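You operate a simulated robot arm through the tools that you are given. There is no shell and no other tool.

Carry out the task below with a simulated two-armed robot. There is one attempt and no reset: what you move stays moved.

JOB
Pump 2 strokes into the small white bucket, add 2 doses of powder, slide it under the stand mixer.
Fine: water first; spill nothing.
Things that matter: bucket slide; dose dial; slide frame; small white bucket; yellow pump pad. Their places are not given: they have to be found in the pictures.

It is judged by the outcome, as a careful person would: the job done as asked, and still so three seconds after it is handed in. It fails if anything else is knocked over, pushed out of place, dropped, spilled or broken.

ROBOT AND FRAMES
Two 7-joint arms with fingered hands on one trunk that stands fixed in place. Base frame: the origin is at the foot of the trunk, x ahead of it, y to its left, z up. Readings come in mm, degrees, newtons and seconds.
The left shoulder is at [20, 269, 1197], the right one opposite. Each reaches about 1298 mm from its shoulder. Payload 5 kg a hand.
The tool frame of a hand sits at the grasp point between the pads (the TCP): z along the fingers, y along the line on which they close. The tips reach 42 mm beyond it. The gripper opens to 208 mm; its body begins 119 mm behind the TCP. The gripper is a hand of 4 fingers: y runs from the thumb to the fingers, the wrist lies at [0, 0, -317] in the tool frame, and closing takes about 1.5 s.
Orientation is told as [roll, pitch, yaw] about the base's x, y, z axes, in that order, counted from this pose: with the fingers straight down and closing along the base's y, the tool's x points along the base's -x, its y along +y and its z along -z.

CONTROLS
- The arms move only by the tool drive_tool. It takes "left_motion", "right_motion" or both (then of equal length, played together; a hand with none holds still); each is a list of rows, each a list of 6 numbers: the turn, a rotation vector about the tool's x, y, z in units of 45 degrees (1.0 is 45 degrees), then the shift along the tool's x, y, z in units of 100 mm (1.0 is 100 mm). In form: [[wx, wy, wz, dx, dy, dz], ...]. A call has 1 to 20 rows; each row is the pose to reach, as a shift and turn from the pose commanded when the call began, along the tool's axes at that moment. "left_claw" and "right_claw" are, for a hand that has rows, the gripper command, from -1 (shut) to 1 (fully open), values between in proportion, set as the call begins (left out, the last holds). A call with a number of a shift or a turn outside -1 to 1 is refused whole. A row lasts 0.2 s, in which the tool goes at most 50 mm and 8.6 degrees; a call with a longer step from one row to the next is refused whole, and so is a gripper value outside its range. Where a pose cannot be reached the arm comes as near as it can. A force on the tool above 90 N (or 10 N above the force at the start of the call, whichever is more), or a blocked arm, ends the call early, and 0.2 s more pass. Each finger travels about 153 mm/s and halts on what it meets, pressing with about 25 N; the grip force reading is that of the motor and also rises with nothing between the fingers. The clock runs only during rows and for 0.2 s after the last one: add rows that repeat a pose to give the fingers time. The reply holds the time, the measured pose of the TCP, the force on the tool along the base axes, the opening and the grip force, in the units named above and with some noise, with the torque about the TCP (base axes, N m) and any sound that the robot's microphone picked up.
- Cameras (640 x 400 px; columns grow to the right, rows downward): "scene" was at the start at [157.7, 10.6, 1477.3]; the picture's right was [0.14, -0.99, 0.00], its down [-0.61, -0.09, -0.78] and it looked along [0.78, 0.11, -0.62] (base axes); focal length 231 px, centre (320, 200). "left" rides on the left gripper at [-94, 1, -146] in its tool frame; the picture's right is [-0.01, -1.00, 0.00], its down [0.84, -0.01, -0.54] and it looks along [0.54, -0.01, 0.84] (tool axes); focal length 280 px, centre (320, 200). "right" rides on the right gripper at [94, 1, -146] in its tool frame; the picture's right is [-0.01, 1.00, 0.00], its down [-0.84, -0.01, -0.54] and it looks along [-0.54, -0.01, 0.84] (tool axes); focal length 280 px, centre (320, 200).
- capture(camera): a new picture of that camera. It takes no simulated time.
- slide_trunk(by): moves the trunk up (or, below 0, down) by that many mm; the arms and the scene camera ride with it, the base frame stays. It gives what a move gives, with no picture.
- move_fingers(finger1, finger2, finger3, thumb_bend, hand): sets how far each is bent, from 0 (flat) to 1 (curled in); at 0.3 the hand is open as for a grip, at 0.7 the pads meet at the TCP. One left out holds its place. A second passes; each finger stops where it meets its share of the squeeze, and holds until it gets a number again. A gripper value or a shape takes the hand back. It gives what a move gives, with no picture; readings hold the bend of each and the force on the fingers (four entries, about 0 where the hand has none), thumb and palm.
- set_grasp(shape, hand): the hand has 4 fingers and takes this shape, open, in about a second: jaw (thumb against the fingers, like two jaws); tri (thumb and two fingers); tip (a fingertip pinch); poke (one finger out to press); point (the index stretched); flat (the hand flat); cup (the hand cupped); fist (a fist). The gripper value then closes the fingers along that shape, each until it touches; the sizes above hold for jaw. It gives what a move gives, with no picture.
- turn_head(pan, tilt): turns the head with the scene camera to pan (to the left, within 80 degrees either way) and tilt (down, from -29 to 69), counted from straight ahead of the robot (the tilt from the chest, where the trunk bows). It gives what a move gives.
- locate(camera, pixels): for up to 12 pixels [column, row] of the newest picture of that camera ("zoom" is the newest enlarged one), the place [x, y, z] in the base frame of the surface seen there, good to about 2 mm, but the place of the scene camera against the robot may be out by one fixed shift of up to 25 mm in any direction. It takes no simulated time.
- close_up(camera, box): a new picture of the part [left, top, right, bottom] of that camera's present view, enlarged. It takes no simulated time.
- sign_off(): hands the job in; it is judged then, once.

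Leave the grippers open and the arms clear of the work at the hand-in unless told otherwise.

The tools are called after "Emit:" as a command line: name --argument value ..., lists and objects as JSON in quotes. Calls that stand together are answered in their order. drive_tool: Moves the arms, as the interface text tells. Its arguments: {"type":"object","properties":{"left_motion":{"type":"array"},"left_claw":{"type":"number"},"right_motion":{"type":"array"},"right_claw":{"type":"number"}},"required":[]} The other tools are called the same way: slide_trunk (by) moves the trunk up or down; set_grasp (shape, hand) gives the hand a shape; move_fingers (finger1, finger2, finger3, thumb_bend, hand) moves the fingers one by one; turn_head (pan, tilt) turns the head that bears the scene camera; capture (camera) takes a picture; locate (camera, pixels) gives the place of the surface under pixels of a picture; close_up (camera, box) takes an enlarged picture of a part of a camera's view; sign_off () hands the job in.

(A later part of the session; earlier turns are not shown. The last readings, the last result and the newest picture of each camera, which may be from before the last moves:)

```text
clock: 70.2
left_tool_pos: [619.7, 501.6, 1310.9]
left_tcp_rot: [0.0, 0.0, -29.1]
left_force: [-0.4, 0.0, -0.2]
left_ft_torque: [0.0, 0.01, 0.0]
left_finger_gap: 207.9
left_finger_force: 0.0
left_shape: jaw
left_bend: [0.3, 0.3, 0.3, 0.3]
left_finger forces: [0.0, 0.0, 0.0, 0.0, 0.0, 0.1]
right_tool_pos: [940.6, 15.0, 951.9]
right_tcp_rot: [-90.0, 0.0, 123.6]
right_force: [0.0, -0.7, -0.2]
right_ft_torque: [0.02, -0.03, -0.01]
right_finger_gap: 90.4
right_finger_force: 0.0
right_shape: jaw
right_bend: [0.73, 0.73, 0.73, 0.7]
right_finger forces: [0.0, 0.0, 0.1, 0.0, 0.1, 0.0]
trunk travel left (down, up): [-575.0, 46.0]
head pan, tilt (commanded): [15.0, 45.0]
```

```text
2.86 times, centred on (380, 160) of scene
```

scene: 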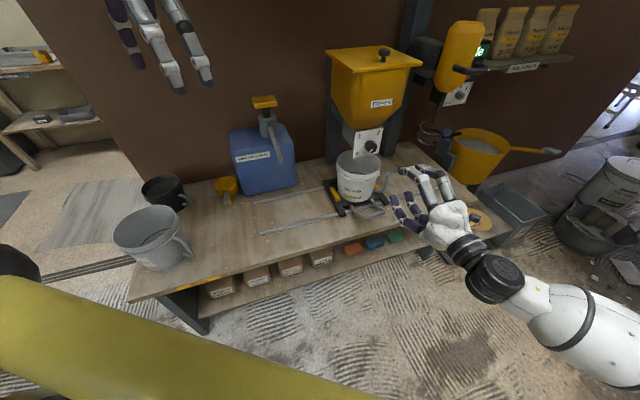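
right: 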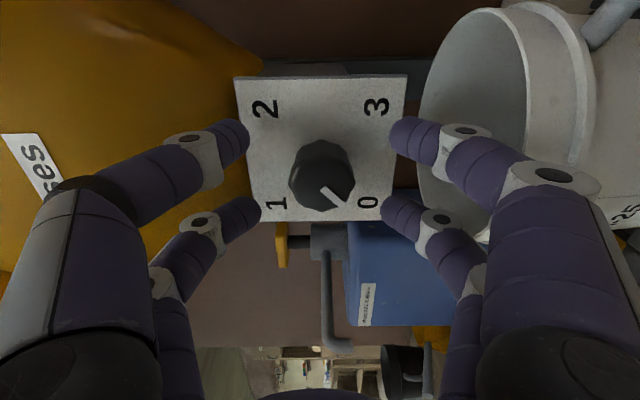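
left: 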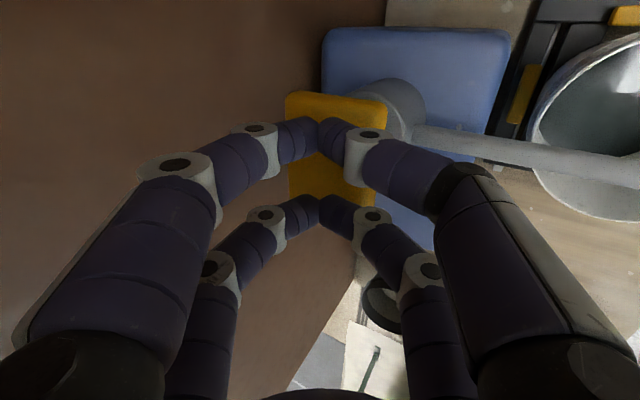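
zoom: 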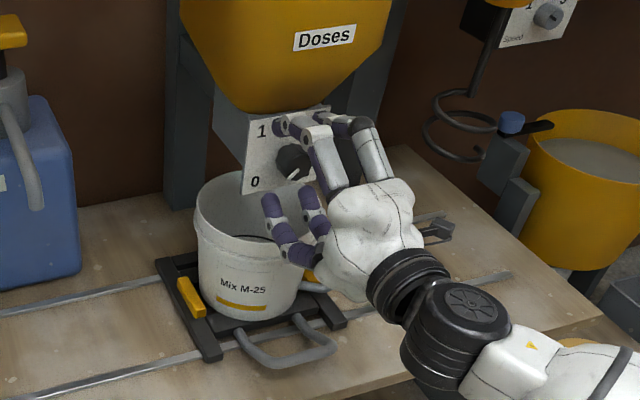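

The fingers straddle the knob cleanly. I will close the grip on it.

Emit:
drive_tool --right_motion '[[0, 0, 0, 0, 0, 0], [0, 0, 0, 0, 0, 0], [0, 0, 0, 0, 0, 0], [0, 0, 0, 0, 0, 0], [0, 0, 0, 0, 0, 0], [0, 0, 0, 0, 0, 0]]' --right_claw -1

Emit:
capture --camera "right"

Emit:
close_up --camera "scene" --box '[330, 110, 410, 200]'

```text
clock: 71.6
left_tool_pos: [621.8, 501.4, 1310.5]
left_tcp_rot: [-0.2, 0.0, -29.2]
left_force: [-0.4, 0.7, -1.1]
left_ft_torque: [0.0, -0.02, -0.01]
left_finger_gap: 207.8
left_finger_force: 0.0
left_shape: jaw
left_bend: [0.3, 0.3, 0.3, 0.3]
left_finger forces: [0.0, 0.0, 0.0, 0.1, 0.1, 0.1]
right_tool_pos: [941.5, 16.2, 951.8]
right_tcp_rot: [-90.0, 0.0, 123.6]
right_force: [4.5, 3.2, -2.2]
right_ft_torque: [-0.02, 0.04, 0.01]
right_finger_gap: 0.2
right_finger_force: 24.8
right_shape: jaw
right_bend: [0.71, 0.71, 0.7, 0.71]
right_finger forces: [0.0, 0.0, 0.0, 0.0, 0.0, 0.0]
trunk travel left (down, up): [-575.0, 46.0]
head pan, tilt (commanded): [15.0, 45.0]
```

```text
taken
```

right: 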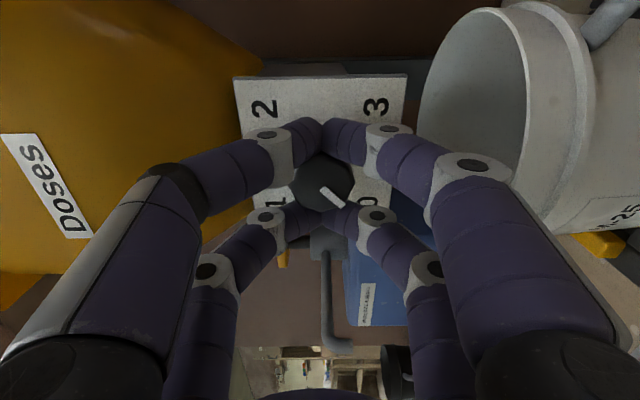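

```text
4.44 times, centred on (370, 155) of scene
```

zoom: 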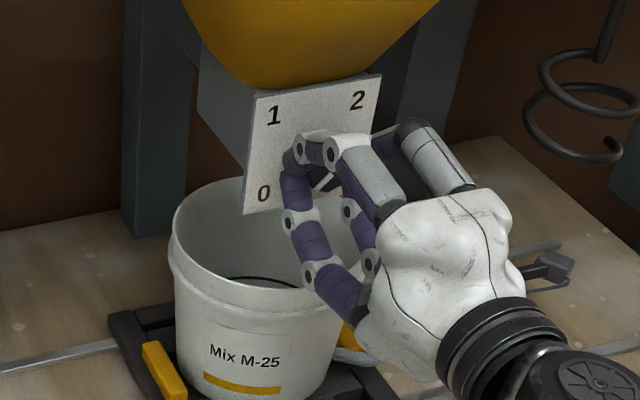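

The fingers closed fully (gap 0.2). The two pairs passed on either side of the knob without gripping it, and the pointer is still at 0. I will reopen to about 90 mm, back off 120 mm, and try a pinch shape.

Emit:
drive_tool --right_motion '[[0, 0, 0, 0, 0, 0], [0, 0, 0, 0, 0, 0], [0, 0, 0, 0, 0, 0], [0, 0, 0, 0, 0, 0], [0, 0, 0, 0, 0, 0]]' --right_claw -0.135

Emit:
drive_tool --right_motion '[[0, 0, 0, 0, 0, -0.2], [0, 0, 0, 0, 0, -0.4], [0, 0, 0, 0, 0, -0.7], [0, 0, 0, 0, 0, -1.0]]'

Emit:
drive_tool --right_motion '[[0, 0, 0, 0, 0, -0.3], [0, 0, 0, 0, 0, -0.6], [0, 0, 0, 0, 0, -0.9]]'

Emit:
close_up --camera "scene" --box '[310, 90, 450, 230]'

```text
clock: 72.8
left_tool_pos: [620.5, 501.2, 1310.4]
left_tcp_rot: [-0.1, 0.0, -29.1]
left_force: [0.5, -0.1, 0.0]
left_ft_torque: [0.0, -0.04, 0.02]
left_finger_gap: 207.9
left_finger_force: 0.1
left_shape: jaw
left_bend: [0.3, 0.3, 0.3, 0.3]
left_finger forces: [0.1, 0.1, 0.1, 0.1, 0.0, 0.1]
right_tool_pos: [940.7, 14.8, 952.3]
right_tcp_rot: [-90.0, -0.1, 123.5]
right_force: [0.0, -1.3, -0.4]
right_ft_torque: [0.0, 0.0, -0.04]
right_finger_gap: 89.3
right_finger_force: 0.1
right_shape: jaw
right_bend: [0.73, 0.73, 0.73, 0.7]
right_finger forces: [0.0, 0.1, 0.1, 0.0, 0.0, 0.0]
trunk travel left (down, up): [-575.0, 46.0]
head pan, tilt (commanded): [15.0, 45.0]
```

```text
clock: 73.8
left_tool_pos: [619.6, 501.1, 1310.8]
left_tcp_rot: [-0.1, 0.0, -29.1]
left_force: [-0.6, 0.1, 0.3]
left_ft_torque: [0.02, -0.02, -0.02]
left_finger_gap: 207.7
left_finger_force: 0.1
left_shape: jaw
left_bend: [0.3, 0.3, 0.3, 0.3]
left_finger forces: [0.0, 0.0, 0.0, 0.0, 0.0, 0.0]
right_tool_pos: [857.4, -40.3, 952.6]
right_tcp_rot: [-90.2, 0.1, 123.6]
right_force: [0.2, 0.2, 0.8]
right_ft_torque: [-0.01, 0.05, 0.01]
right_finger_gap: 89.3
right_finger_force: 0.0
right_shape: jaw
right_bend: [0.73, 0.73, 0.73, 0.7]
right_finger forces: [0.1, 0.0, 0.0, 0.0, 0.1, 0.1]
trunk travel left (down, up): [-575.0, 46.0]
head pan, tilt (commanded): [15.0, 45.0]
```

```text
clock: 74.6
left_tool_pos: [620.4, 499.3, 1310.5]
left_tcp_rot: [-0.1, 0.0, -29.2]
left_force: [0.6, -0.8, 1.0]
left_ft_torque: [0.09, -0.01, 0.01]
left_finger_gap: 207.6
left_finger_force: 0.1
left_shape: jaw
left_bend: [0.3, 0.3, 0.3, 0.3]
left_finger forces: [0.1, 0.1, 0.0, 0.0, 0.0, 0.0]
right_tool_pos: [783.5, -91.4, 953.4]
right_tcp_rot: [-90.1, -0.1, 123.5]
right_force: [0.0, 0.2, -0.1]
right_ft_torque: [-0.02, 0.04, -0.01]
right_finger_gap: 89.8
right_finger_force: 0.1
right_shape: jaw
right_bend: [0.73, 0.73, 0.73, 0.7]
right_finger forces: [0.0, 0.1, 0.1, 0.0, 0.1, 0.0]
trunk travel left (down, up): [-575.0, 46.0]
head pan, tilt (commanded): [15.0, 45.0]
```

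```text
2.86 times, centred on (380, 160) of scene
```

zoom: 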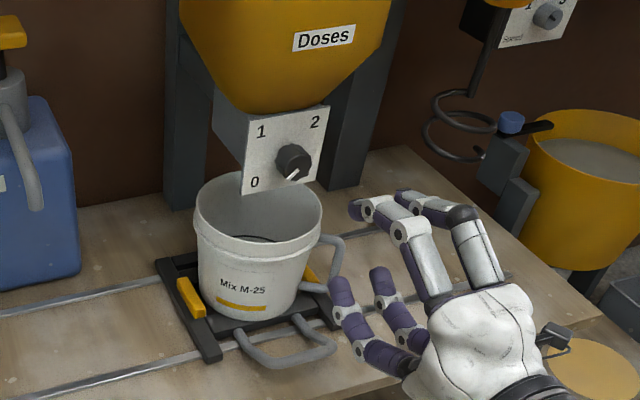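

The dial is untouched at 0. With the hand well back in free air, I will set the tip shape, close partly, and look at how the fingertips meet.

Emit:
set_grasp --hand "right" --shape "tip"

Emit:
drive_tool --right_motion '[[0, 0, 0, 0, 0, 0], [0, 0, 0, 0, 0, 0], [0, 0, 0, 0, 0, 0], [0, 0, 0, 0, 0, 0], [0, 0, 0, 0, 0, 0], [0, 0, 0, 0, 0, 0], [0, 0, 0, 0, 0, 0], [0, 0, 0, 0, 0, 0]]' --right_claw -1

Emit:
capture --camera "right"

Emit:
close_up --camera "scene" --box '[370, 120, 490, 240]'

```text
clock: 75.5
left_tool_pos: [621.9, 501.4, 1310.5]
left_tcp_rot: [-0.1, 0.1, -29.1]
left_force: [-0.6, 0.4, 0.7]
left_ft_torque: [-0.05, 0.02, -0.03]
left_finger_gap: 207.9
left_finger_force: 0.0
left_shape: jaw
left_bend: [0.3, 0.3, 0.3, 0.3]
left_finger forces: [0.1, 0.1, 0.0, 0.1, 0.1, 0.0]
right_tool_pos: [783.5, -89.3, 952.7]
right_tcp_rot: [-90.0, 0.0, 123.7]
right_force: [0.4, 0.0, -0.1]
right_ft_torque: [0.0, 0.01, 0.0]
right_finger_gap: 207.8
right_finger_force: 0.1
right_shape: tip
right_bend: [0.3, 0.3, 0.3, 0.3]
right_finger forces: [0.0, 0.0, 0.0, 0.0, 0.0, 0.0]
trunk travel left (down, up): [-575.0, 46.0]
head pan, tilt (commanded): [15.0, 45.0]
```

```text
clock: 77.3
left_tool_pos: [621.1, 501.9, 1309.9]
left_tcp_rot: [-0.1, -0.1, -29.0]
left_force: [0.0, 0.7, 0.1]
left_ft_torque: [0.0, 0.01, 0.0]
left_finger_gap: 208.0
left_finger_force: 0.0
left_shape: jaw
left_bend: [0.3, 0.3, 0.3, 0.3]
left_finger forces: [0.0, 0.0, 0.0, 0.0, 0.1, 0.0]
right_tool_pos: [783.3, -90.4, 952.2]
right_tcp_rot: [-90.1, 0.1, 123.6]
right_force: [-0.5, -0.6, -0.1]
right_ft_torque: [0.01, -0.01, 0.02]
right_finger_gap: 0.0
right_finger_force: 25.1
right_shape: tip
right_bend: [0.7, 0.7, 0.7, 0.7]
right_finger forces: [0.1, 0.0, 0.1, 0.0, 0.1, 0.0]
trunk travel left (down, up): [-575.0, 46.0]
head pan, tilt (commanded): [15.0, 45.0]
```

```text
taken
```

right: 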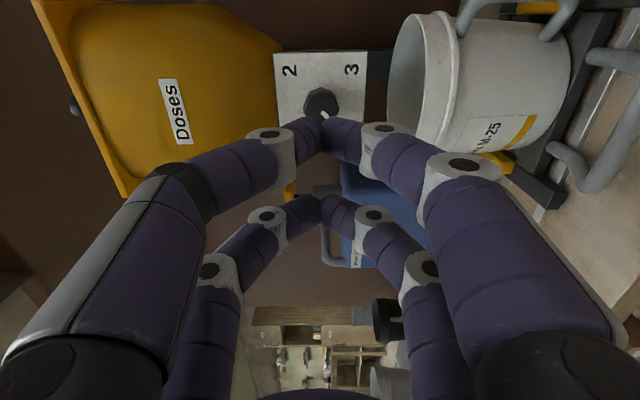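

```text
3.33 times, centred on (430, 180) of scene
```

zoom: 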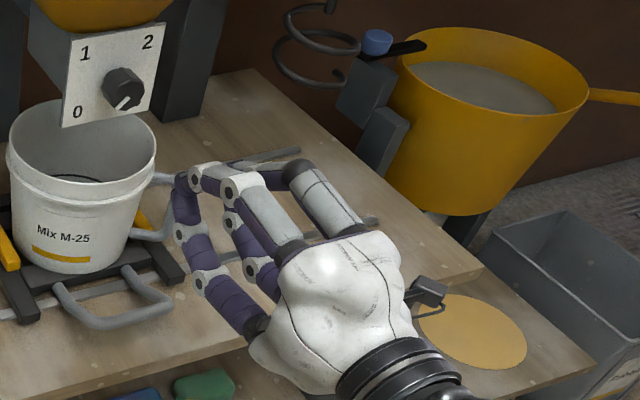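

Tip closes the same way as jaw, as two opposed pairs. I will check the tri shape.

Emit:
set_grasp --hand "right" --shape "tri"

Emit:
capture --camera "right"

Emit:
drive_tool --right_motion '[[0, 0, 0, 0, 0, 0], [0, 0, 0, 0, 0, 0], [0, 0, 0, 0, 0, 0], [0, 0, 0, 0, 0, 0], [0, 0, 0, 0, 0, 0], [0, 0, 0, 0, 0, 0], [0, 0, 0, 0, 0, 0], [0, 0, 0, 0, 0, 0]]' --right_claw -1

Emit:
capture --camera "right"

Emit:
close_up --camera "scene" --box '[370, 120, 490, 240]'

```text
clock: 78.2
left_tool_pos: [620.4, 502.1, 1310.2]
left_tcp_rot: [-0.1, 0.0, -29.1]
left_force: [0.0, 0.1, -0.4]
left_ft_torque: [0.01, 0.0, 0.0]
left_finger_gap: 207.9
left_finger_force: 0.0
left_shape: jaw
left_bend: [0.3, 0.3, 0.3, 0.3]
left_finger forces: [0.0, 0.0, 0.1, 0.0, 0.0, 0.1]
right_tool_pos: [781.7, -91.4, 953.1]
right_tcp_rot: [-90.0, 0.0, 123.5]
right_force: [0.0, 0.7, 0.7]
right_ft_torque: [-0.01, 0.04, 0.01]
right_finger_gap: 207.8
right_finger_force: 0.0
right_shape: tri
right_bend: [0.3, 0.3, 0.3, 0.3]
right_finger forces: [0.0, 0.1, 0.1, 0.1, 0.0, 0.1]
trunk travel left (down, up): [-575.0, 46.0]
head pan, tilt (commanded): [15.0, 45.0]
```

```text
taken
```

right: 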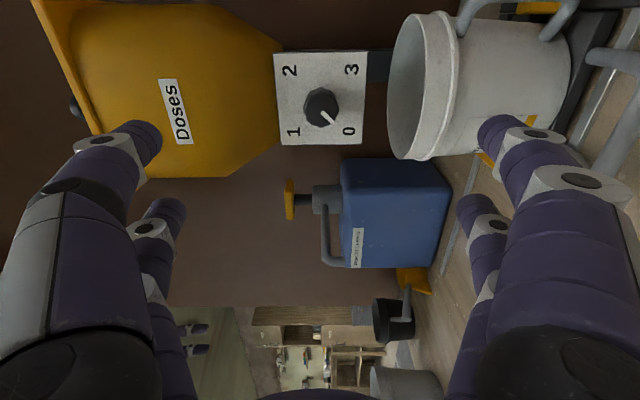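

```text
clock: 80.0
left_tool_pos: [620.5, 501.7, 1309.4]
left_tcp_rot: [-0.1, 0.0, -29.1]
left_force: [0.3, 0.0, 1.7]
left_ft_torque: [0.0, -0.02, 0.0]
left_finger_gap: 208.0
left_finger_force: 0.1
left_shape: jaw
left_bend: [0.3, 0.3, 0.3, 0.3]
left_finger forces: [0.0, 0.0, 0.1, 0.1, 0.1, 0.0]
right_tool_pos: [783.3, -91.2, 952.9]
right_tcp_rot: [-90.1, 0.0, 123.6]
right_force: [0.9, 0.3, 0.4]
right_ft_torque: [-0.01, 0.0, 0.02]
right_finger_gap: 0.0
right_finger_force: 24.8
right_shape: tri
right_bend: [0.7, 0.7, 0.7, 0.7]
right_finger forces: [0.1, 0.0, 0.0, 0.0, 0.0, 0.0]
trunk travel left (down, up): [-575.0, 46.0]
head pan, tilt (commanded): [15.0, 45.0]
```

```text
taken
```

right: 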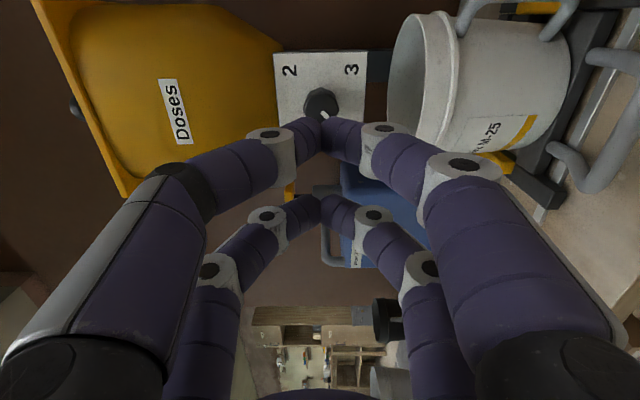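

```text
3.33 times, centred on (430, 180) of scene
```

zoom: 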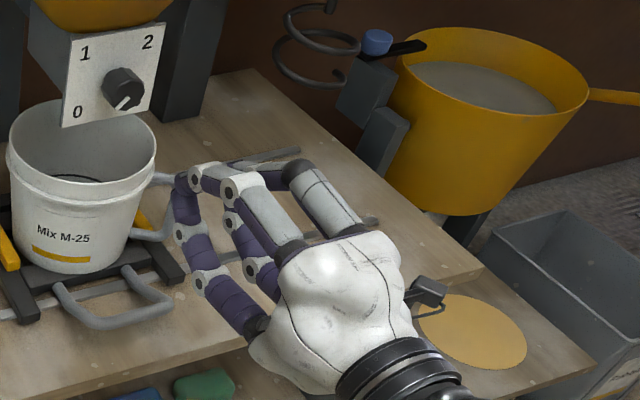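

All shapes close as the same two pairs, so I will grip the knob with just one pair by offsetting the hand along tool x. First I need the exact pair offset, so I will locate both pairs' fingertips in the right camera.

Emit:
locate --camera "right" --pixels '[[305, 135], [340, 135], [312, 125], [333, 125], [312, 212], [335, 212], [316, 205], [330, 205], [268, 135], [383, 130], [266, 215], [374, 215]]'

Emit:
close_up --camera "right" --box '[250, 80, 400, 240]'

```text
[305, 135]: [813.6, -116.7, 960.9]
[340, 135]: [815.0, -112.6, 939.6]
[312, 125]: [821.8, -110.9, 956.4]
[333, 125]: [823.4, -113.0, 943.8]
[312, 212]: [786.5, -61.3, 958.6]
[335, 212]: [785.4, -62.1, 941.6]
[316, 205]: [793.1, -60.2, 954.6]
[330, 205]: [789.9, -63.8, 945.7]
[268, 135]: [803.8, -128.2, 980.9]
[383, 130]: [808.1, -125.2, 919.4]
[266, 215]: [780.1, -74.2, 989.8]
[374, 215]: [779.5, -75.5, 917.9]
```

```text
2.50 times, centred on (325, 160) of right
```

zoom: 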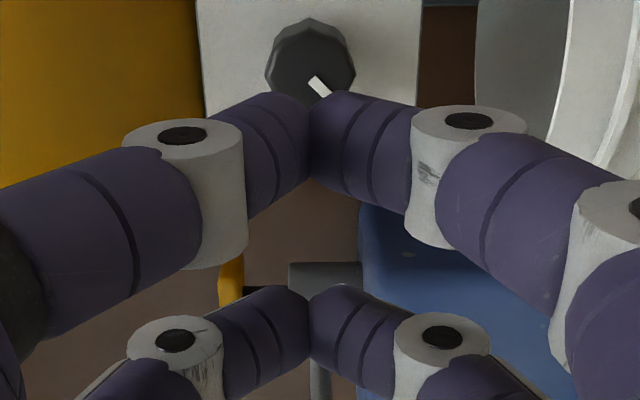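

The pairs sit at tool x ≈ ±29.5 and each finger is about 17 mm wide, so the knob slipped between them. I will centre the -x pair on the knob by shifting the TCP +29.5 mm in u, then orbit the TCP around the knob axis as I turn. First I will check what stands near the knob on the right side, the hopper legs.

Emit:
close_up --camera "scene" --box '[310, 60, 450, 200]'

Emit:
locate --camera "zoom" --pixels '[[345, 240], [350, 180], [375, 200], [180, 240], [210, 200], [360, 130], [240, 200], [300, 190], [330, 165], [330, 245], [280, 160], [260, 120]]'

```text
2.86 times, centred on (380, 130) of scene
```

zoom: 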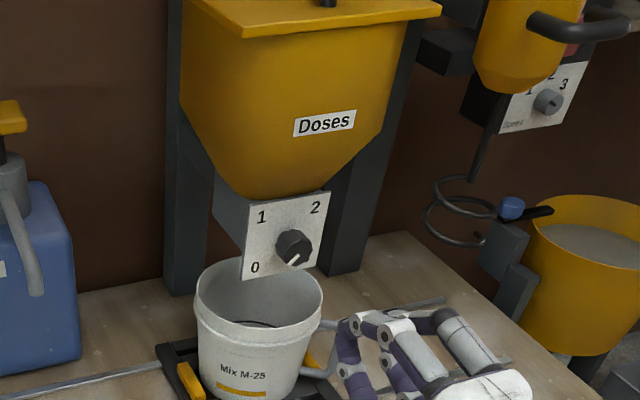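

```text
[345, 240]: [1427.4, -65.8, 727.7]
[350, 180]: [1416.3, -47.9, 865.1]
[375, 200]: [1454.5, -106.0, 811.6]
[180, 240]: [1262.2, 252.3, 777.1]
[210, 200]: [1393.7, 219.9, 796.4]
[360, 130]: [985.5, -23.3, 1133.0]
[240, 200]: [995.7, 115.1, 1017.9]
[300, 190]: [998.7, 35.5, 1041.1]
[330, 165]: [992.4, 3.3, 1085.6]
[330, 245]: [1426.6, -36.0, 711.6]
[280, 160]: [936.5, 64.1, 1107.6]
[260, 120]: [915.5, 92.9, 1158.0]
```

Nothing is close to the knob on the right; the legs are far behind, and below is clear down to the bucket rim at 829. I will reset to jaw at about a 90 mm opening, shift +28 mm in u and advance to about 95 mm short.

Emit:
set_grasp --hand "right" --shape "jaw"

Emit:
drive_tool --right_motion '[[0, 0, 0, 0.1, 0.003, 0], [0, 0, 0, 0.2, 0.006, 0.15], [0, 0, 0, 0.281, 0.006, 0.4], [0, 0, 0, 0.281, 0.006, 0.65], [0, 0, 0, 0.281, 0.006, 0.9], [0, 0, 0, 0.281, 0.006, 0.95], [0, 0, 0, 0.281, 0.006, 0.95]]' --right_claw -0.135

Emit:
capture --camera "right"

```text
clock: 80.9
left_tool_pos: [621.7, 500.5, 1309.8]
left_tcp_rot: [-0.1, 0.0, -29.2]
left_force: [0.2, -0.3, 0.0]
left_ft_torque: [-0.01, 0.0, 0.01]
left_finger_gap: 207.9
left_finger_force: 0.0
left_shape: jaw
left_bend: [0.3, 0.3, 0.3, 0.3]
left_finger forces: [0.1, 0.0, 0.1, 0.0, 0.0, 0.0]
right_tool_pos: [782.9, -90.5, 951.8]
right_tcp_rot: [-89.9, 0.0, 123.6]
right_force: [-0.2, 0.2, 0.5]
right_ft_torque: [-0.04, 0.02, -0.02]
right_finger_gap: 207.9
right_finger_force: 0.1
right_shape: jaw
right_bend: [0.3, 0.3, 0.3, 0.3]
right_finger forces: [0.0, 0.1, 0.1, 0.0, 0.1, 0.1]
trunk travel left (down, up): [-575.0, 46.0]
head pan, tilt (commanded): [15.0, 45.0]
```

```text
clock: 82.5
left_tool_pos: [620.0, 500.9, 1310.8]
left_tcp_rot: [-0.2, -0.1, -29.2]
left_force: [0.3, -1.2, 0.3]
left_ft_torque: [-0.02, -0.04, 0.0]
left_finger_gap: 207.9
left_finger_force: 0.0
left_shape: jaw
left_bend: [0.3, 0.3, 0.3, 0.3]
left_finger forces: [0.0, 0.0, 0.0, 0.0, 0.0, 0.0]
right_tool_pos: [878.2, -61.6, 952.0]
right_tcp_rot: [-89.9, 0.0, 123.6]
right_force: [0.2, -0.5, 0.3]
right_ft_torque: [-0.02, -0.02, -0.02]
right_finger_gap: 90.7
right_finger_force: 0.1
right_shape: jaw
right_bend: [0.73, 0.73, 0.73, 0.7]
right_finger forces: [0.0, 0.0, 0.0, 0.0, 0.1, 0.0]
trunk travel left (down, up): [-575.0, 46.0]
head pan, tilt (commanded): [15.0, 45.0]
```

```text
taken
```

right: 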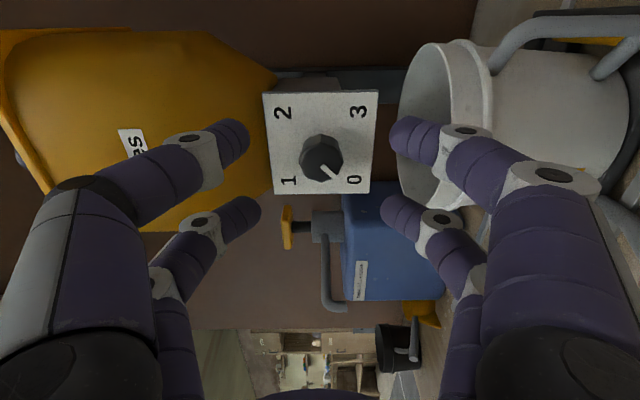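

Aligned: u=377.3, n=-199, z=952. I will advance 93 mm so the -x pair straddles the knob.

Emit:
drive_tool --right_motion '[[0, 0, 0, 0.003, 0, 0.2], [0, 0, 0, 0.003, 0, 0.4], [0, 0, 0, 0.003, 0, 0.6], [0, 0, 0, 0.003, 0, 0.78], [0, 0, 0, 0.003, 0, 0.89], [0, 0, 0, 0.003, 0, 0.93], [0, 0, 0, 0.003, 0, 0.93]]'

Emit:
capture --camera "right"

Emit:
close_up --camera "scene" --box '[330, 110, 430, 210]'

```text
clock: 84.1
left_tool_pos: [620.2, 501.9, 1310.5]
left_tcp_rot: [-0.1, 0.0, -29.1]
left_force: [-0.2, -0.2, 0.0]
left_ft_torque: [-0.01, 0.02, 0.01]
left_finger_gap: 207.9
left_finger_force: 0.1
left_shape: jaw
left_bend: [0.3, 0.3, 0.3, 0.3]
left_finger forces: [0.0, 0.0, 0.1, 0.1, 0.1, 0.1]
right_tool_pos: [954.5, -10.8, 951.5]
right_tcp_rot: [-90.0, 0.1, 123.6]
right_force: [-0.1, -0.7, -0.1]
right_ft_torque: [0.02, 0.0, -0.01]
right_finger_gap: 90.3
right_finger_force: 0.1
right_shape: jaw
right_bend: [0.73, 0.73, 0.73, 0.7]
right_finger forces: [0.1, 0.0, 0.1, 0.0, 0.0, 0.1]
trunk travel left (down, up): [-575.0, 46.0]
head pan, tilt (commanded): [15.0, 45.0]
```

```text
taken
```

right: 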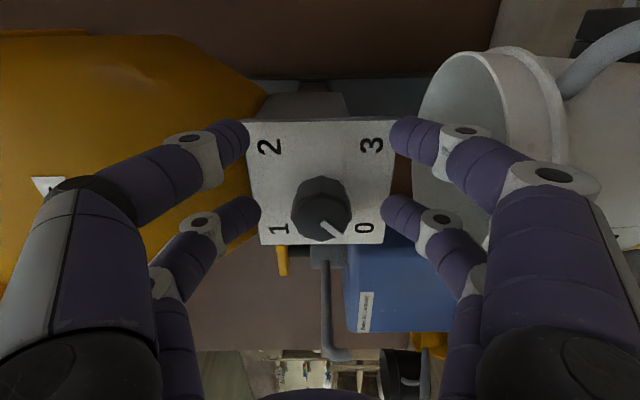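

```text
4.00 times, centred on (380, 160) of scene
```

zoom: 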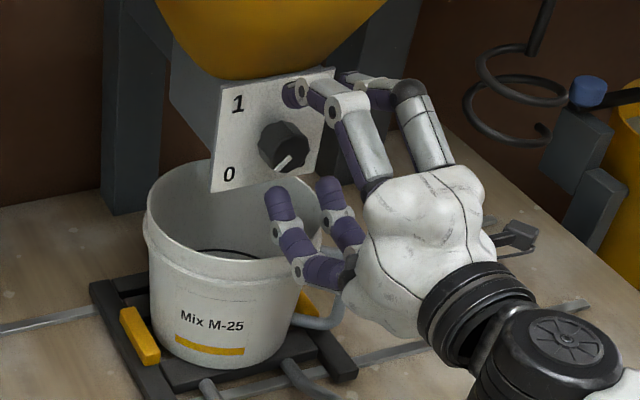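

The knob is between the -x pair, at image row ≈210. I will close now.

Emit:
drive_tool --right_motion '[[0, 0, 0, 0, 0, 0], [0, 0, 0, 0, 0, 0], [0, 0, 0, 0, 0, 0], [0, 0, 0, 0, 0, 0], [0, 0, 0, 0, 0, 0], [0, 0, 0, 0, 0, 0]]' --right_claw -1

Emit:
capture --camera "right"

Emit:
close_up --camera "right" --box '[240, 110, 400, 260]'

Emit:
close_up --camera "scene" --box '[330, 110, 430, 210]'

```text
clock: 85.5
left_tool_pos: [621.0, 501.1, 1310.4]
left_tcp_rot: [-0.1, 0.0, -29.1]
left_force: [-0.3, 0.0, -0.4]
left_ft_torque: [0.01, 0.0, 0.04]
left_finger_gap: 207.8
left_finger_force: 0.1
left_shape: jaw
left_bend: [0.3, 0.3, 0.3, 0.3]
left_finger forces: [0.0, 0.0, 0.1, 0.1, 0.1, 0.0]
right_tool_pos: [957.0, -11.7, 951.7]
right_tcp_rot: [-90.0, 0.0, 123.6]
right_force: [4.7, 1.9, -1.1]
right_ft_torque: [-0.02, 0.0, -0.18]
right_finger_gap: 3.5
right_finger_force: 25.3
right_shape: jaw
right_bend: [0.7, 0.73, 0.73, 0.7]
right_finger forces: [0.0, 21.6, 21.5, 0.1, 0.1, 0.1]
trunk travel left (down, up): [-575.0, 46.0]
head pan, tilt (commanded): [15.0, 45.0]
```

```text
taken
```

right: 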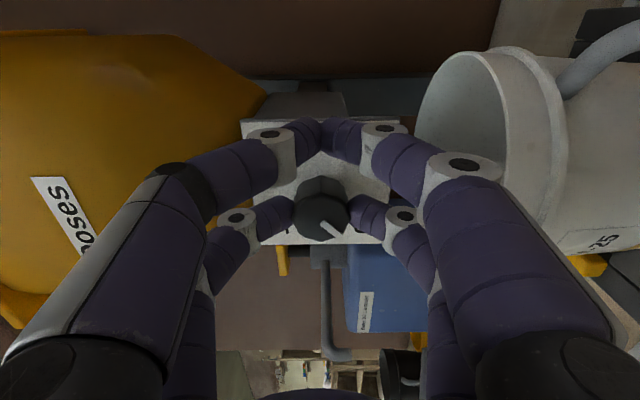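

```text
2.67 times, centred on (320, 185) of right
```

zoom: 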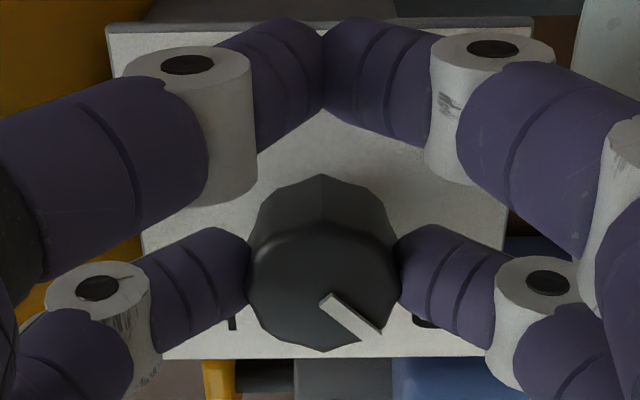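

```text
4.00 times, centred on (380, 160) of scene
```

zoom: 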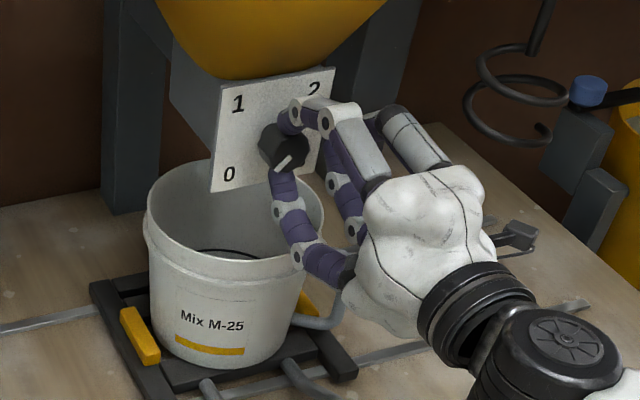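

Fingers 2 and 3 hold the knob at 21.5 N each. I will turn clockwise (+z) about the knob's axis, orbiting the TCP. The first 30° tests that the knob follows.

Emit:
drive_tool --right_motion '[[0, 0, 0.1667, -0.0025, 0.0385, 0], [0, 0, 0.3333, -0.0101, 0.0763, 0], [0, 0, 0.5, -0.0225, 0.1129, 0], [0, 0, 0.6667, -0.0395, 0.1475, 0]]'

Emit:
close_up --camera "right" --box '[240, 110, 400, 260]'

Emit:
close_up --camera "scene" --box '[330, 110, 430, 210]'

```text
clock: 86.5
left_tool_pos: [620.6, 500.6, 1310.0]
left_tcp_rot: [-0.2, 0.0, -29.2]
left_force: [0.1, 0.4, 0.2]
left_ft_torque: [0.01, -0.02, 0.01]
left_finger_gap: 207.7
left_finger_force: 0.1
left_shape: jaw
left_bend: [0.3, 0.3, 0.3, 0.3]
left_finger forces: [0.0, 0.1, 0.0, 0.1, 0.0, 0.0]
right_tool_pos: [952.5, -8.1, 936.4]
right_tcp_rot: [-90.1, -30.1, 123.7]
right_force: [6.2, 1.8, 0.6]
right_ft_torque: [-0.04, 0.11, -0.22]
right_finger_gap: 3.3
right_finger_force: 24.3
right_shape: jaw
right_bend: [0.7, 0.73, 0.73, 0.7]
right_finger forces: [0.0, 21.9, 23.2, 0.1, 0.1, 0.0]
trunk travel left (down, up): [-575.0, 46.0]
head pan, tilt (commanded): [15.0, 45.0]
```

```text
2.67 times, centred on (320, 185) of right
```

zoom: 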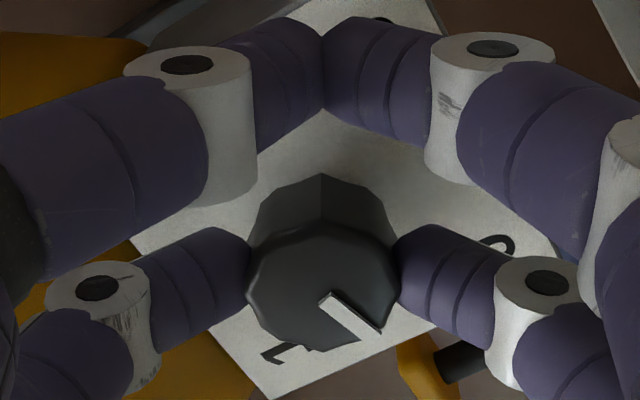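

```text
4.00 times, centred on (380, 160) of scene
```

zoom: 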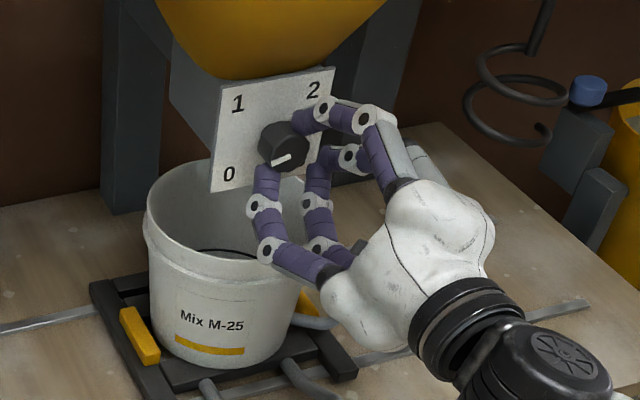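

The knob follows the hand, with the pointer fixed relative to the fingers. I will continue with two 45° turns in a row, passing 1 without lingering.

Emit:
drive_tool --right_motion '[[0, 0, 0.1667, -0.0025, 0.0385, 0], [0, 0, 0.3333, -0.0101, 0.0763, 0], [0, 0, 0.5, -0.0225, 0.1129, 0], [0, 0, 0.6667, -0.0395, 0.1475, 0], [0, 0, 0.8333, -0.061, 0.1796, 0], [0, 0, 1.0, -0.0864, 0.2086, 0]]'

Emit:
drive_tool --right_motion '[[0, 0, 0.1667, -0.0025, 0.0385, 0], [0, 0, 0.3333, -0.0101, 0.0763, 0], [0, 0, 0.5, -0.0225, 0.1129, 0], [0, 0, 0.6667, -0.0395, 0.1475, 0], [0, 0, 0.8333, -0.061, 0.1796, 0], [0, 0, 1.0, -0.0864, 0.2086, 0]]'

Emit:
close_up --camera "right" --box '[240, 110, 400, 260]'

Emit:
close_up --camera "scene" --box '[330, 110, 430, 210]'

```text
clock: 87.9
left_tool_pos: [621.5, 501.6, 1309.8]
left_tcp_rot: [-0.1, 0.0, -29.1]
left_force: [0.0, 0.4, 0.4]
left_ft_torque: [-0.03, -0.01, 0.0]
left_finger_gap: 208.0
left_finger_force: 0.1
left_shape: jaw
left_bend: [0.3, 0.3, 0.3, 0.3]
left_finger forces: [0.0, 0.0, 0.0, 0.0, 0.1, 0.0]
right_tool_pos: [942.5, 8.8, 923.1]
right_tcp_rot: [-90.1, -75.2, 123.6]
right_force: [10.5, 0.9, 1.9]
right_ft_torque: [-0.02, 0.26, -0.31]
right_finger_gap: 2.9
right_finger_force: 25.0
right_shape: jaw
right_bend: [0.7, 0.73, 0.72, 0.7]
right_finger forces: [0.1, 20.2, 25.9, 0.0, 0.0, 0.1]
trunk travel left (down, up): [-575.0, 46.0]
head pan, tilt (commanded): [15.0, 45.0]
```

```text
clock: 89.3
left_tool_pos: [620.6, 503.2, 1309.5]
left_tcp_rot: [-0.1, -0.1, -29.1]
left_force: [-0.2, -0.5, -0.8]
left_ft_torque: [0.01, 0.0, -0.05]
left_finger_gap: 207.9
left_finger_force: 0.1
left_shape: jaw
left_bend: [0.3, 0.3, 0.3, 0.3]
left_finger forces: [0.0, 0.1, 0.0, 0.2, 0.0, 0.0]
right_tool_pos: [929.7, 26.3, 926.6]
right_tcp_rot: [90.0, -59.9, -56.3]
right_force: [5.4, 4.0, 2.3]
right_ft_torque: [-0.11, 0.1, 0.01]
right_finger_gap: 3.2
right_finger_force: 25.3
right_shape: jaw
right_bend: [0.7, 0.73, 0.72, 0.7]
right_finger forces: [0.0, 23.5, 23.0, 0.0, 0.0, 0.0]
trunk travel left (down, up): [-575.0, 46.0]
head pan, tilt (commanded): [15.0, 45.0]
```

```text
2.67 times, centred on (320, 185) of right
```

zoom: 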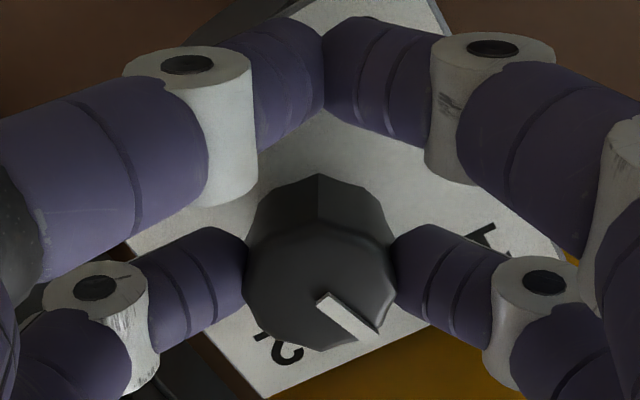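

```text
4.00 times, centred on (380, 160) of scene
```

zoom: 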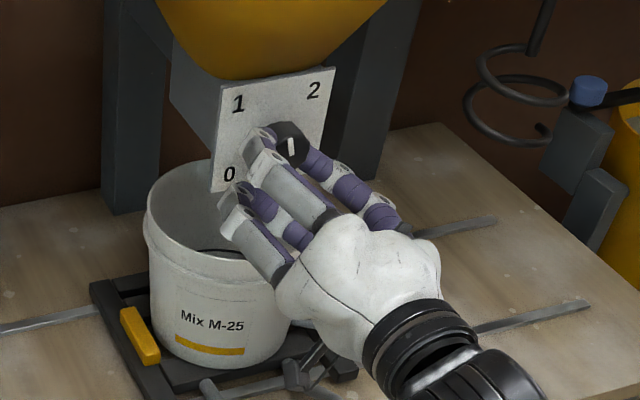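

The knob is at 120°, with the pointer straight up between 1 and 2. I will continue 45°, then the final 15° to reach 2.

Emit:
drive_tool --right_motion '[[0, 0, 0.1667, -0.0025, 0.0385, 0], [0, 0, 0.3333, -0.0101, 0.0763, 0], [0, 0, 0.5, -0.0225, 0.1129, 0], [0, 0, 0.6667, -0.0395, 0.1475, 0], [0, 0, 0.8333, -0.061, 0.1796, 0], [0, 0, 1.0, -0.0864, 0.2086, 0]]'

Emit:
drive_tool --right_motion '[[0, 0, 0.1667, -0.0025, 0.0385, 0], [0, 0, 0.3333, -0.0101, 0.0763, 0], [0, 0, 0.3333, -0.0101, 0.0763, 0]]'

Emit:
close_up --camera "right" --box '[240, 110, 400, 260]'

Emit:
close_up --camera "scene" --box '[330, 110, 430, 210]'

```text
clock: 90.7
left_tool_pos: [621.6, 502.1, 1310.1]
left_tcp_rot: [-0.1, 0.0, -29.2]
left_force: [0.0, 0.2, 0.0]
left_ft_torque: [0.04, -0.01, -0.03]
left_finger_gap: 207.8
left_finger_force: 0.0
left_shape: jaw
left_bend: [0.3, 0.3, 0.3, 0.3]
left_finger forces: [0.0, 0.1, 0.0, 0.1, 0.0, 0.1]
right_tool_pos: [923.5, 37.9, 945.0]
right_tcp_rot: [90.1, -14.8, -56.4]
right_force: [3.8, 3.2, 0.2]
right_ft_torque: [-0.1, 0.04, 0.13]
right_finger_gap: 3.1
right_finger_force: 25.0
right_shape: jaw
right_bend: [0.7, 0.73, 0.73, 0.7]
right_finger forces: [0.0, 23.9, 22.8, 0.0, 0.1, 0.0]
trunk travel left (down, up): [-575.0, 46.0]
head pan, tilt (commanded): [15.0, 45.0]
```

```text
clock: 91.5
left_tool_pos: [621.1, 500.8, 1310.0]
left_tcp_rot: [-0.1, 0.0, -29.2]
left_force: [0.5, 0.6, -0.2]
left_ft_torque: [0.01, -0.01, -0.03]
left_finger_gap: 207.9
left_finger_force: 0.0
left_shape: jaw
left_bend: [0.3, 0.3, 0.3, 0.3]
left_finger forces: [0.0, 0.0, 0.1, 0.0, 0.0, 0.0]
right_tool_pos: [921.6, 37.0, 951.5]
right_tcp_rot: [90.1, 0.2, -56.5]
right_force: [4.1, -0.3, 2.6]
right_ft_torque: [-0.03, 0.0, 0.0]
right_finger_gap: 3.3
right_finger_force: 25.0
right_shape: jaw
right_bend: [0.7, 0.73, 0.73, 0.7]
right_finger forces: [0.0, 24.7, 22.6, 0.1, 0.0, 0.0]
trunk travel left (down, up): [-575.0, 46.0]
head pan, tilt (commanded): [15.0, 45.0]
```

```text
2.67 times, centred on (320, 185) of right
```

zoom: 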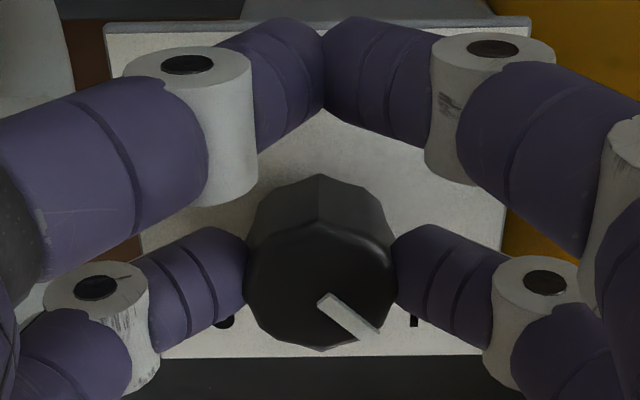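

```text
4.00 times, centred on (380, 160) of scene
```

zoom: 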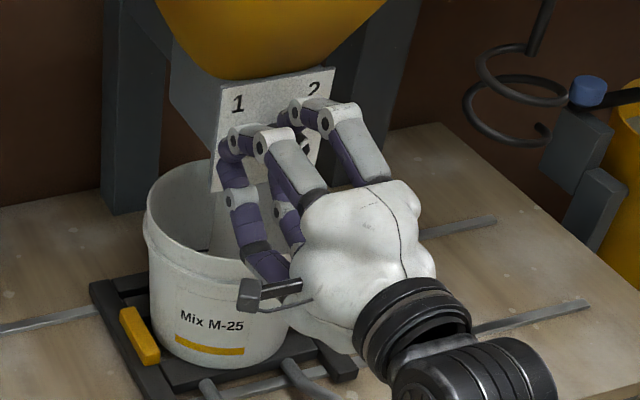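

The turn is complete at 180°. I will open to about 90 mm, back straight off, then check the pointer and the bucket's contents.

Emit:
drive_tool --right_motion '[[0, 0, 0, 0, 0, 0], [0, 0, 0, 0, 0, 0], [0, 0, 0, 0, 0, 0], [0, 0, 0, 0, 0, 0], [0, 0, 0, 0, 0, 0]]' --right_claw -0.135

Emit:
drive_tool --right_motion '[[0, 0, 0, 0, 0, -0.2], [0, 0, 0, 0, 0, -0.45], [0, 0, 0, 0, 0, -0.7], [0, 0, 0, 0, 0, -1.0]]'

Emit:
drive_tool --right_motion '[[0, 0, 0, 0, 0, -0.3], [0, 0, 0, 0, 0, -0.6], [0, 0, 0, 0, 0, -0.9]]'

Emit:
capture --camera "right"

Emit:
close_up --camera "scene" --box '[310, 100, 430, 220]'

```text
clock: 92.7
left_tool_pos: [621.2, 500.6, 1310.3]
left_tcp_rot: [-0.2, 0.0, -29.1]
left_force: [-0.5, 1.0, -0.9]
left_ft_torque: [0.01, -0.03, 0.0]
left_finger_gap: 207.9
left_finger_force: 0.1
left_shape: jaw
left_bend: [0.3, 0.3, 0.3, 0.3]
left_finger forces: [0.0, 0.0, 0.1, 0.0, 0.1, 0.0]
right_tool_pos: [923.6, 39.1, 951.5]
right_tcp_rot: [90.1, -0.1, -56.4]
right_force: [0.3, 0.4, -1.0]
right_ft_torque: [-0.01, 0.02, 0.01]
right_finger_gap: 89.4
right_finger_force: 0.0
right_shape: jaw
right_bend: [0.73, 0.73, 0.73, 0.7]
right_finger forces: [0.0, 0.1, 0.0, 0.0, 0.0, 0.1]
trunk travel left (down, up): [-575.0, 46.0]
head pan, tilt (commanded): [15.0, 45.0]
```

```text
clock: 93.7
left_tool_pos: [621.2, 500.3, 1311.3]
left_tcp_rot: [-0.1, 0.0, -29.1]
left_force: [0.1, -0.6, 0.1]
left_ft_torque: [0.05, -0.02, -0.04]
left_finger_gap: 207.8
left_finger_force: 0.1
left_shape: jaw
left_bend: [0.3, 0.3, 0.3, 0.3]
left_finger forces: [0.0, 0.0, 0.0, 0.0, 0.0, 0.0]
right_tool_pos: [839.1, -18.1, 954.5]
right_tcp_rot: [90.1, 0.1, -56.4]
right_force: [0.7, -0.2, 0.9]
right_ft_torque: [-0.03, 0.07, 0.03]
right_finger_gap: 89.4
right_finger_force: 0.1
right_shape: jaw
right_bend: [0.73, 0.73, 0.73, 0.7]
right_finger forces: [0.0, 0.0, 0.0, 0.0, 0.0, 0.0]
trunk travel left (down, up): [-575.0, 46.0]
head pan, tilt (commanded): [15.0, 45.0]
```

```text
clock: 94.5
left_tool_pos: [620.9, 501.4, 1310.5]
left_tcp_rot: [-0.2, 0.0, -29.2]
left_force: [-0.3, -1.2, 0.3]
left_ft_torque: [0.08, -0.03, 0.01]
left_finger_gap: 207.9
left_finger_force: 0.1
left_shape: jaw
left_bend: [0.3, 0.3, 0.3, 0.3]
left_finger forces: [0.0, 0.1, 0.0, 0.1, 0.0, 0.0]
right_tool_pos: [764.9, -67.2, 953.7]
right_tcp_rot: [90.1, 0.1, -56.4]
right_force: [0.8, -0.7, -0.3]
right_ft_torque: [0.0, 0.02, 0.0]
right_finger_gap: 89.3
right_finger_force: 0.0
right_shape: jaw
right_bend: [0.73, 0.73, 0.73, 0.7]
right_finger forces: [0.1, 0.0, 0.0, 0.0, 0.1, 0.0]
trunk travel left (down, up): [-575.0, 46.0]
head pan, tilt (commanded): [15.0, 45.0]
```

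```text
taken
```

right: 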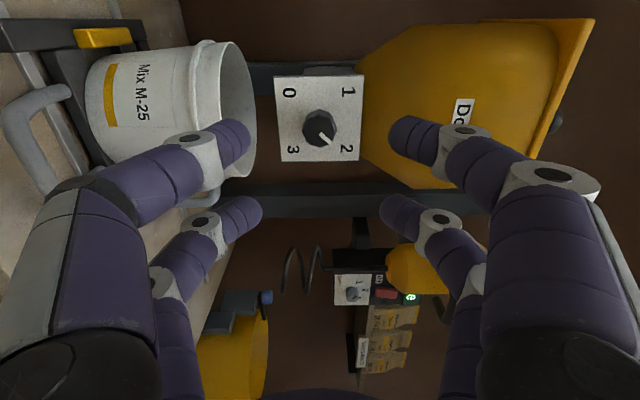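

```text
3.33 times, centred on (370, 160) of scene
```

zoom: 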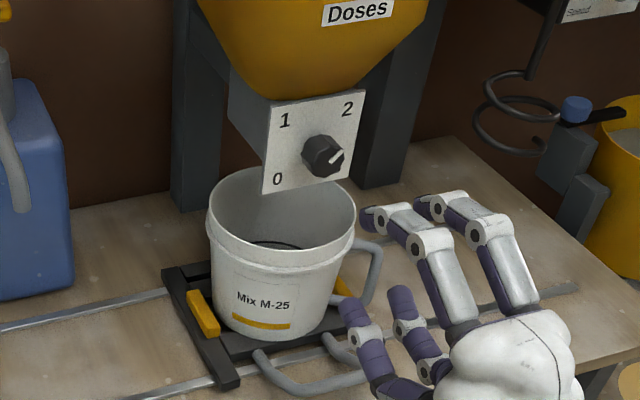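

The dial points to 2. Now I will look inside the bucket for powder.

Emit:
close_up --camera "scene" --box '[345, 145, 380, 180]'

Emit:
close_up --camera "right" --box '[260, 60, 380, 180]'

```text
11.43 times, centred on (362, 162) of scene
```

zoom: 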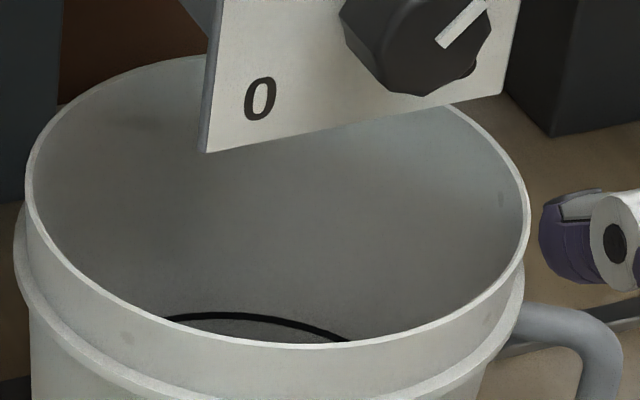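

```text
3.33 times, centred on (320, 120) of right
```

zoom: 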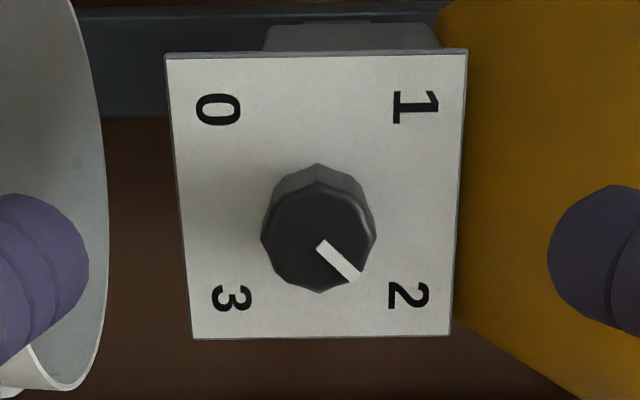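

I cannot see the bottom from here. I need the right hand back in the downward pose anyway to push, so I will roll it back, tilt down, and look into the bucket with its camera on the way.

Emit:
drive_tool --right_motion '[[0, 0, -0.1667, 0.07, 0, -0.05], [0, 0, -0.3333, 0.15, 0, -0.1], [0, 0, -0.5, 0.22, 0, -0.15], [0, 0, -0.6667, 0.3, 0, -0.2], [0, 0, -0.8333, 0.37, 0, -0.2], [0, 0, -1.0, 0.45, 0, -0.2]]'

Emit:
drive_tool --right_motion '[[0, 0, -0.1667, 0, 0, -0.05], [0, 0, -0.3333, 0, 0, -0.1], [0, 0, -0.5, 0, 0, -0.15], [0, 0, -0.6667, 0, 0, -0.2], [0, 0, -0.8333, 0, 0, -0.2], [0, 0, -1.0, 0, 0, -0.2]]'

Emit:
drive_tool --right_motion '[[0, 0.187, 0, -0.15, 0, 0], [0, 0.375, 0, -0.3, 0, 0], [0, 0.562, 0, -0.45, 0, 0], [0, 0.75, 0, -0.6, 0, 0]]'

Emit:
capture --camera "right"

Emit:
capture --camera "scene"

```text
clock: 95.9
left_tool_pos: [621.1, 501.3, 1309.6]
left_tcp_rot: [-0.1, 0.0, -29.1]
left_force: [-0.7, 0.5, 0.2]
left_ft_torque: [0.02, -0.01, 0.01]
left_finger_gap: 207.5
left_finger_force: 0.0
left_shape: jaw
left_bend: [0.3, 0.3, 0.3, 0.3]
left_finger forces: [0.1, 0.1, 0.1, 0.0, 0.0, 0.0]
right_tool_pos: [721.6, -40.4, 951.5]
right_tcp_rot: [90.0, -45.1, -56.5]
right_force: [-0.2, 0.2, -0.6]
right_ft_torque: [-0.01, 0.01, 0.03]
right_finger_gap: 89.5
right_finger_force: 0.1
right_shape: jaw
right_bend: [0.73, 0.73, 0.73, 0.7]
right_finger forces: [0.0, 0.0, 0.1, 0.0, 0.1, 0.0]
trunk travel left (down, up): [-575.0, 46.0]
head pan, tilt (commanded): [15.0, 45.0]
```

```text
clock: 97.3
left_tool_pos: [621.0, 501.8, 1310.2]
left_tcp_rot: [0.0, 0.2, -29.0]
left_force: [0.4, 0.2, 0.6]
left_ft_torque: [0.0, 0.02, 0.01]
left_finger_gap: 207.9
left_finger_force: 0.1
left_shape: jaw
left_bend: [0.3, 0.3, 0.3, 0.3]
left_finger forces: [0.0, 0.1, 0.0, 0.0, 0.1, 0.1]
right_tool_pos: [706.5, -51.7, 952.0]
right_tcp_rot: [-82.2, -89.9, 115.8]
right_force: [0.4, -0.2, -0.2]
right_ft_torque: [-0.01, -0.01, -0.04]
right_finger_gap: 89.6
right_finger_force: 0.0
right_shape: jaw
right_bend: [0.73, 0.73, 0.73, 0.7]
right_finger forces: [0.0, 0.0, 0.1, 0.0, 0.0, 0.1]
trunk travel left (down, up): [-575.0, 46.0]
head pan, tilt (commanded): [15.0, 45.0]
```

```text
clock: 98.3
left_tool_pos: [620.3, 501.9, 1310.7]
left_tcp_rot: [-0.1, 0.0, -29.2]
left_force: [0.9, 1.2, 0.1]
left_ft_torque: [-0.09, -0.05, 0.0]
left_finger_gap: 208.0
left_finger_force: 0.0
left_shape: jaw
left_bend: [0.3, 0.3, 0.3, 0.3]
left_finger forces: [0.1, 0.1, 0.0, 0.1, 0.0, 0.0]
right_tool_pos: [704.0, -49.9, 1009.9]
right_tcp_rot: [-0.1, -56.2, 33.7]
right_force: [-0.3, 0.4, -1.4]
right_ft_torque: [0.04, -0.13, -0.05]
right_finger_gap: 89.4
right_finger_force: 0.1
right_shape: jaw
right_bend: [0.73, 0.73, 0.73, 0.7]
right_finger forces: [0.0, 0.0, 0.0, 0.0, 0.0, 0.0]
trunk travel left (down, up): [-575.0, 46.0]
head pan, tilt (commanded): [15.0, 45.0]
```

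```text
taken
```

right: 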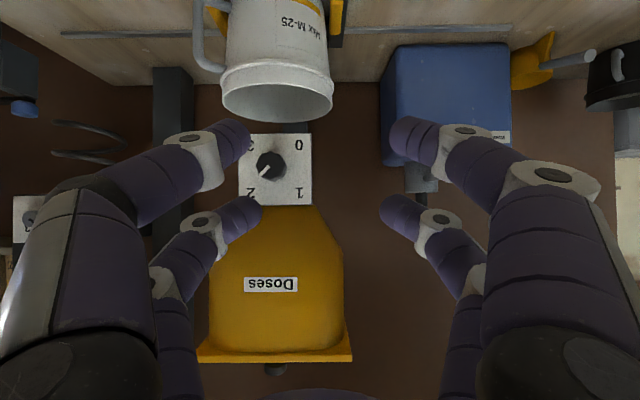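

```text
taken
```

scene: 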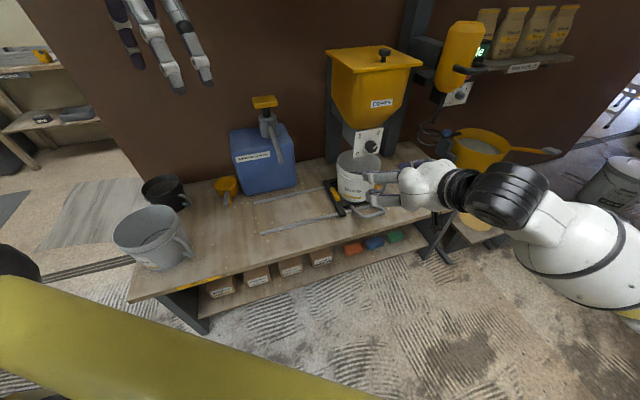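

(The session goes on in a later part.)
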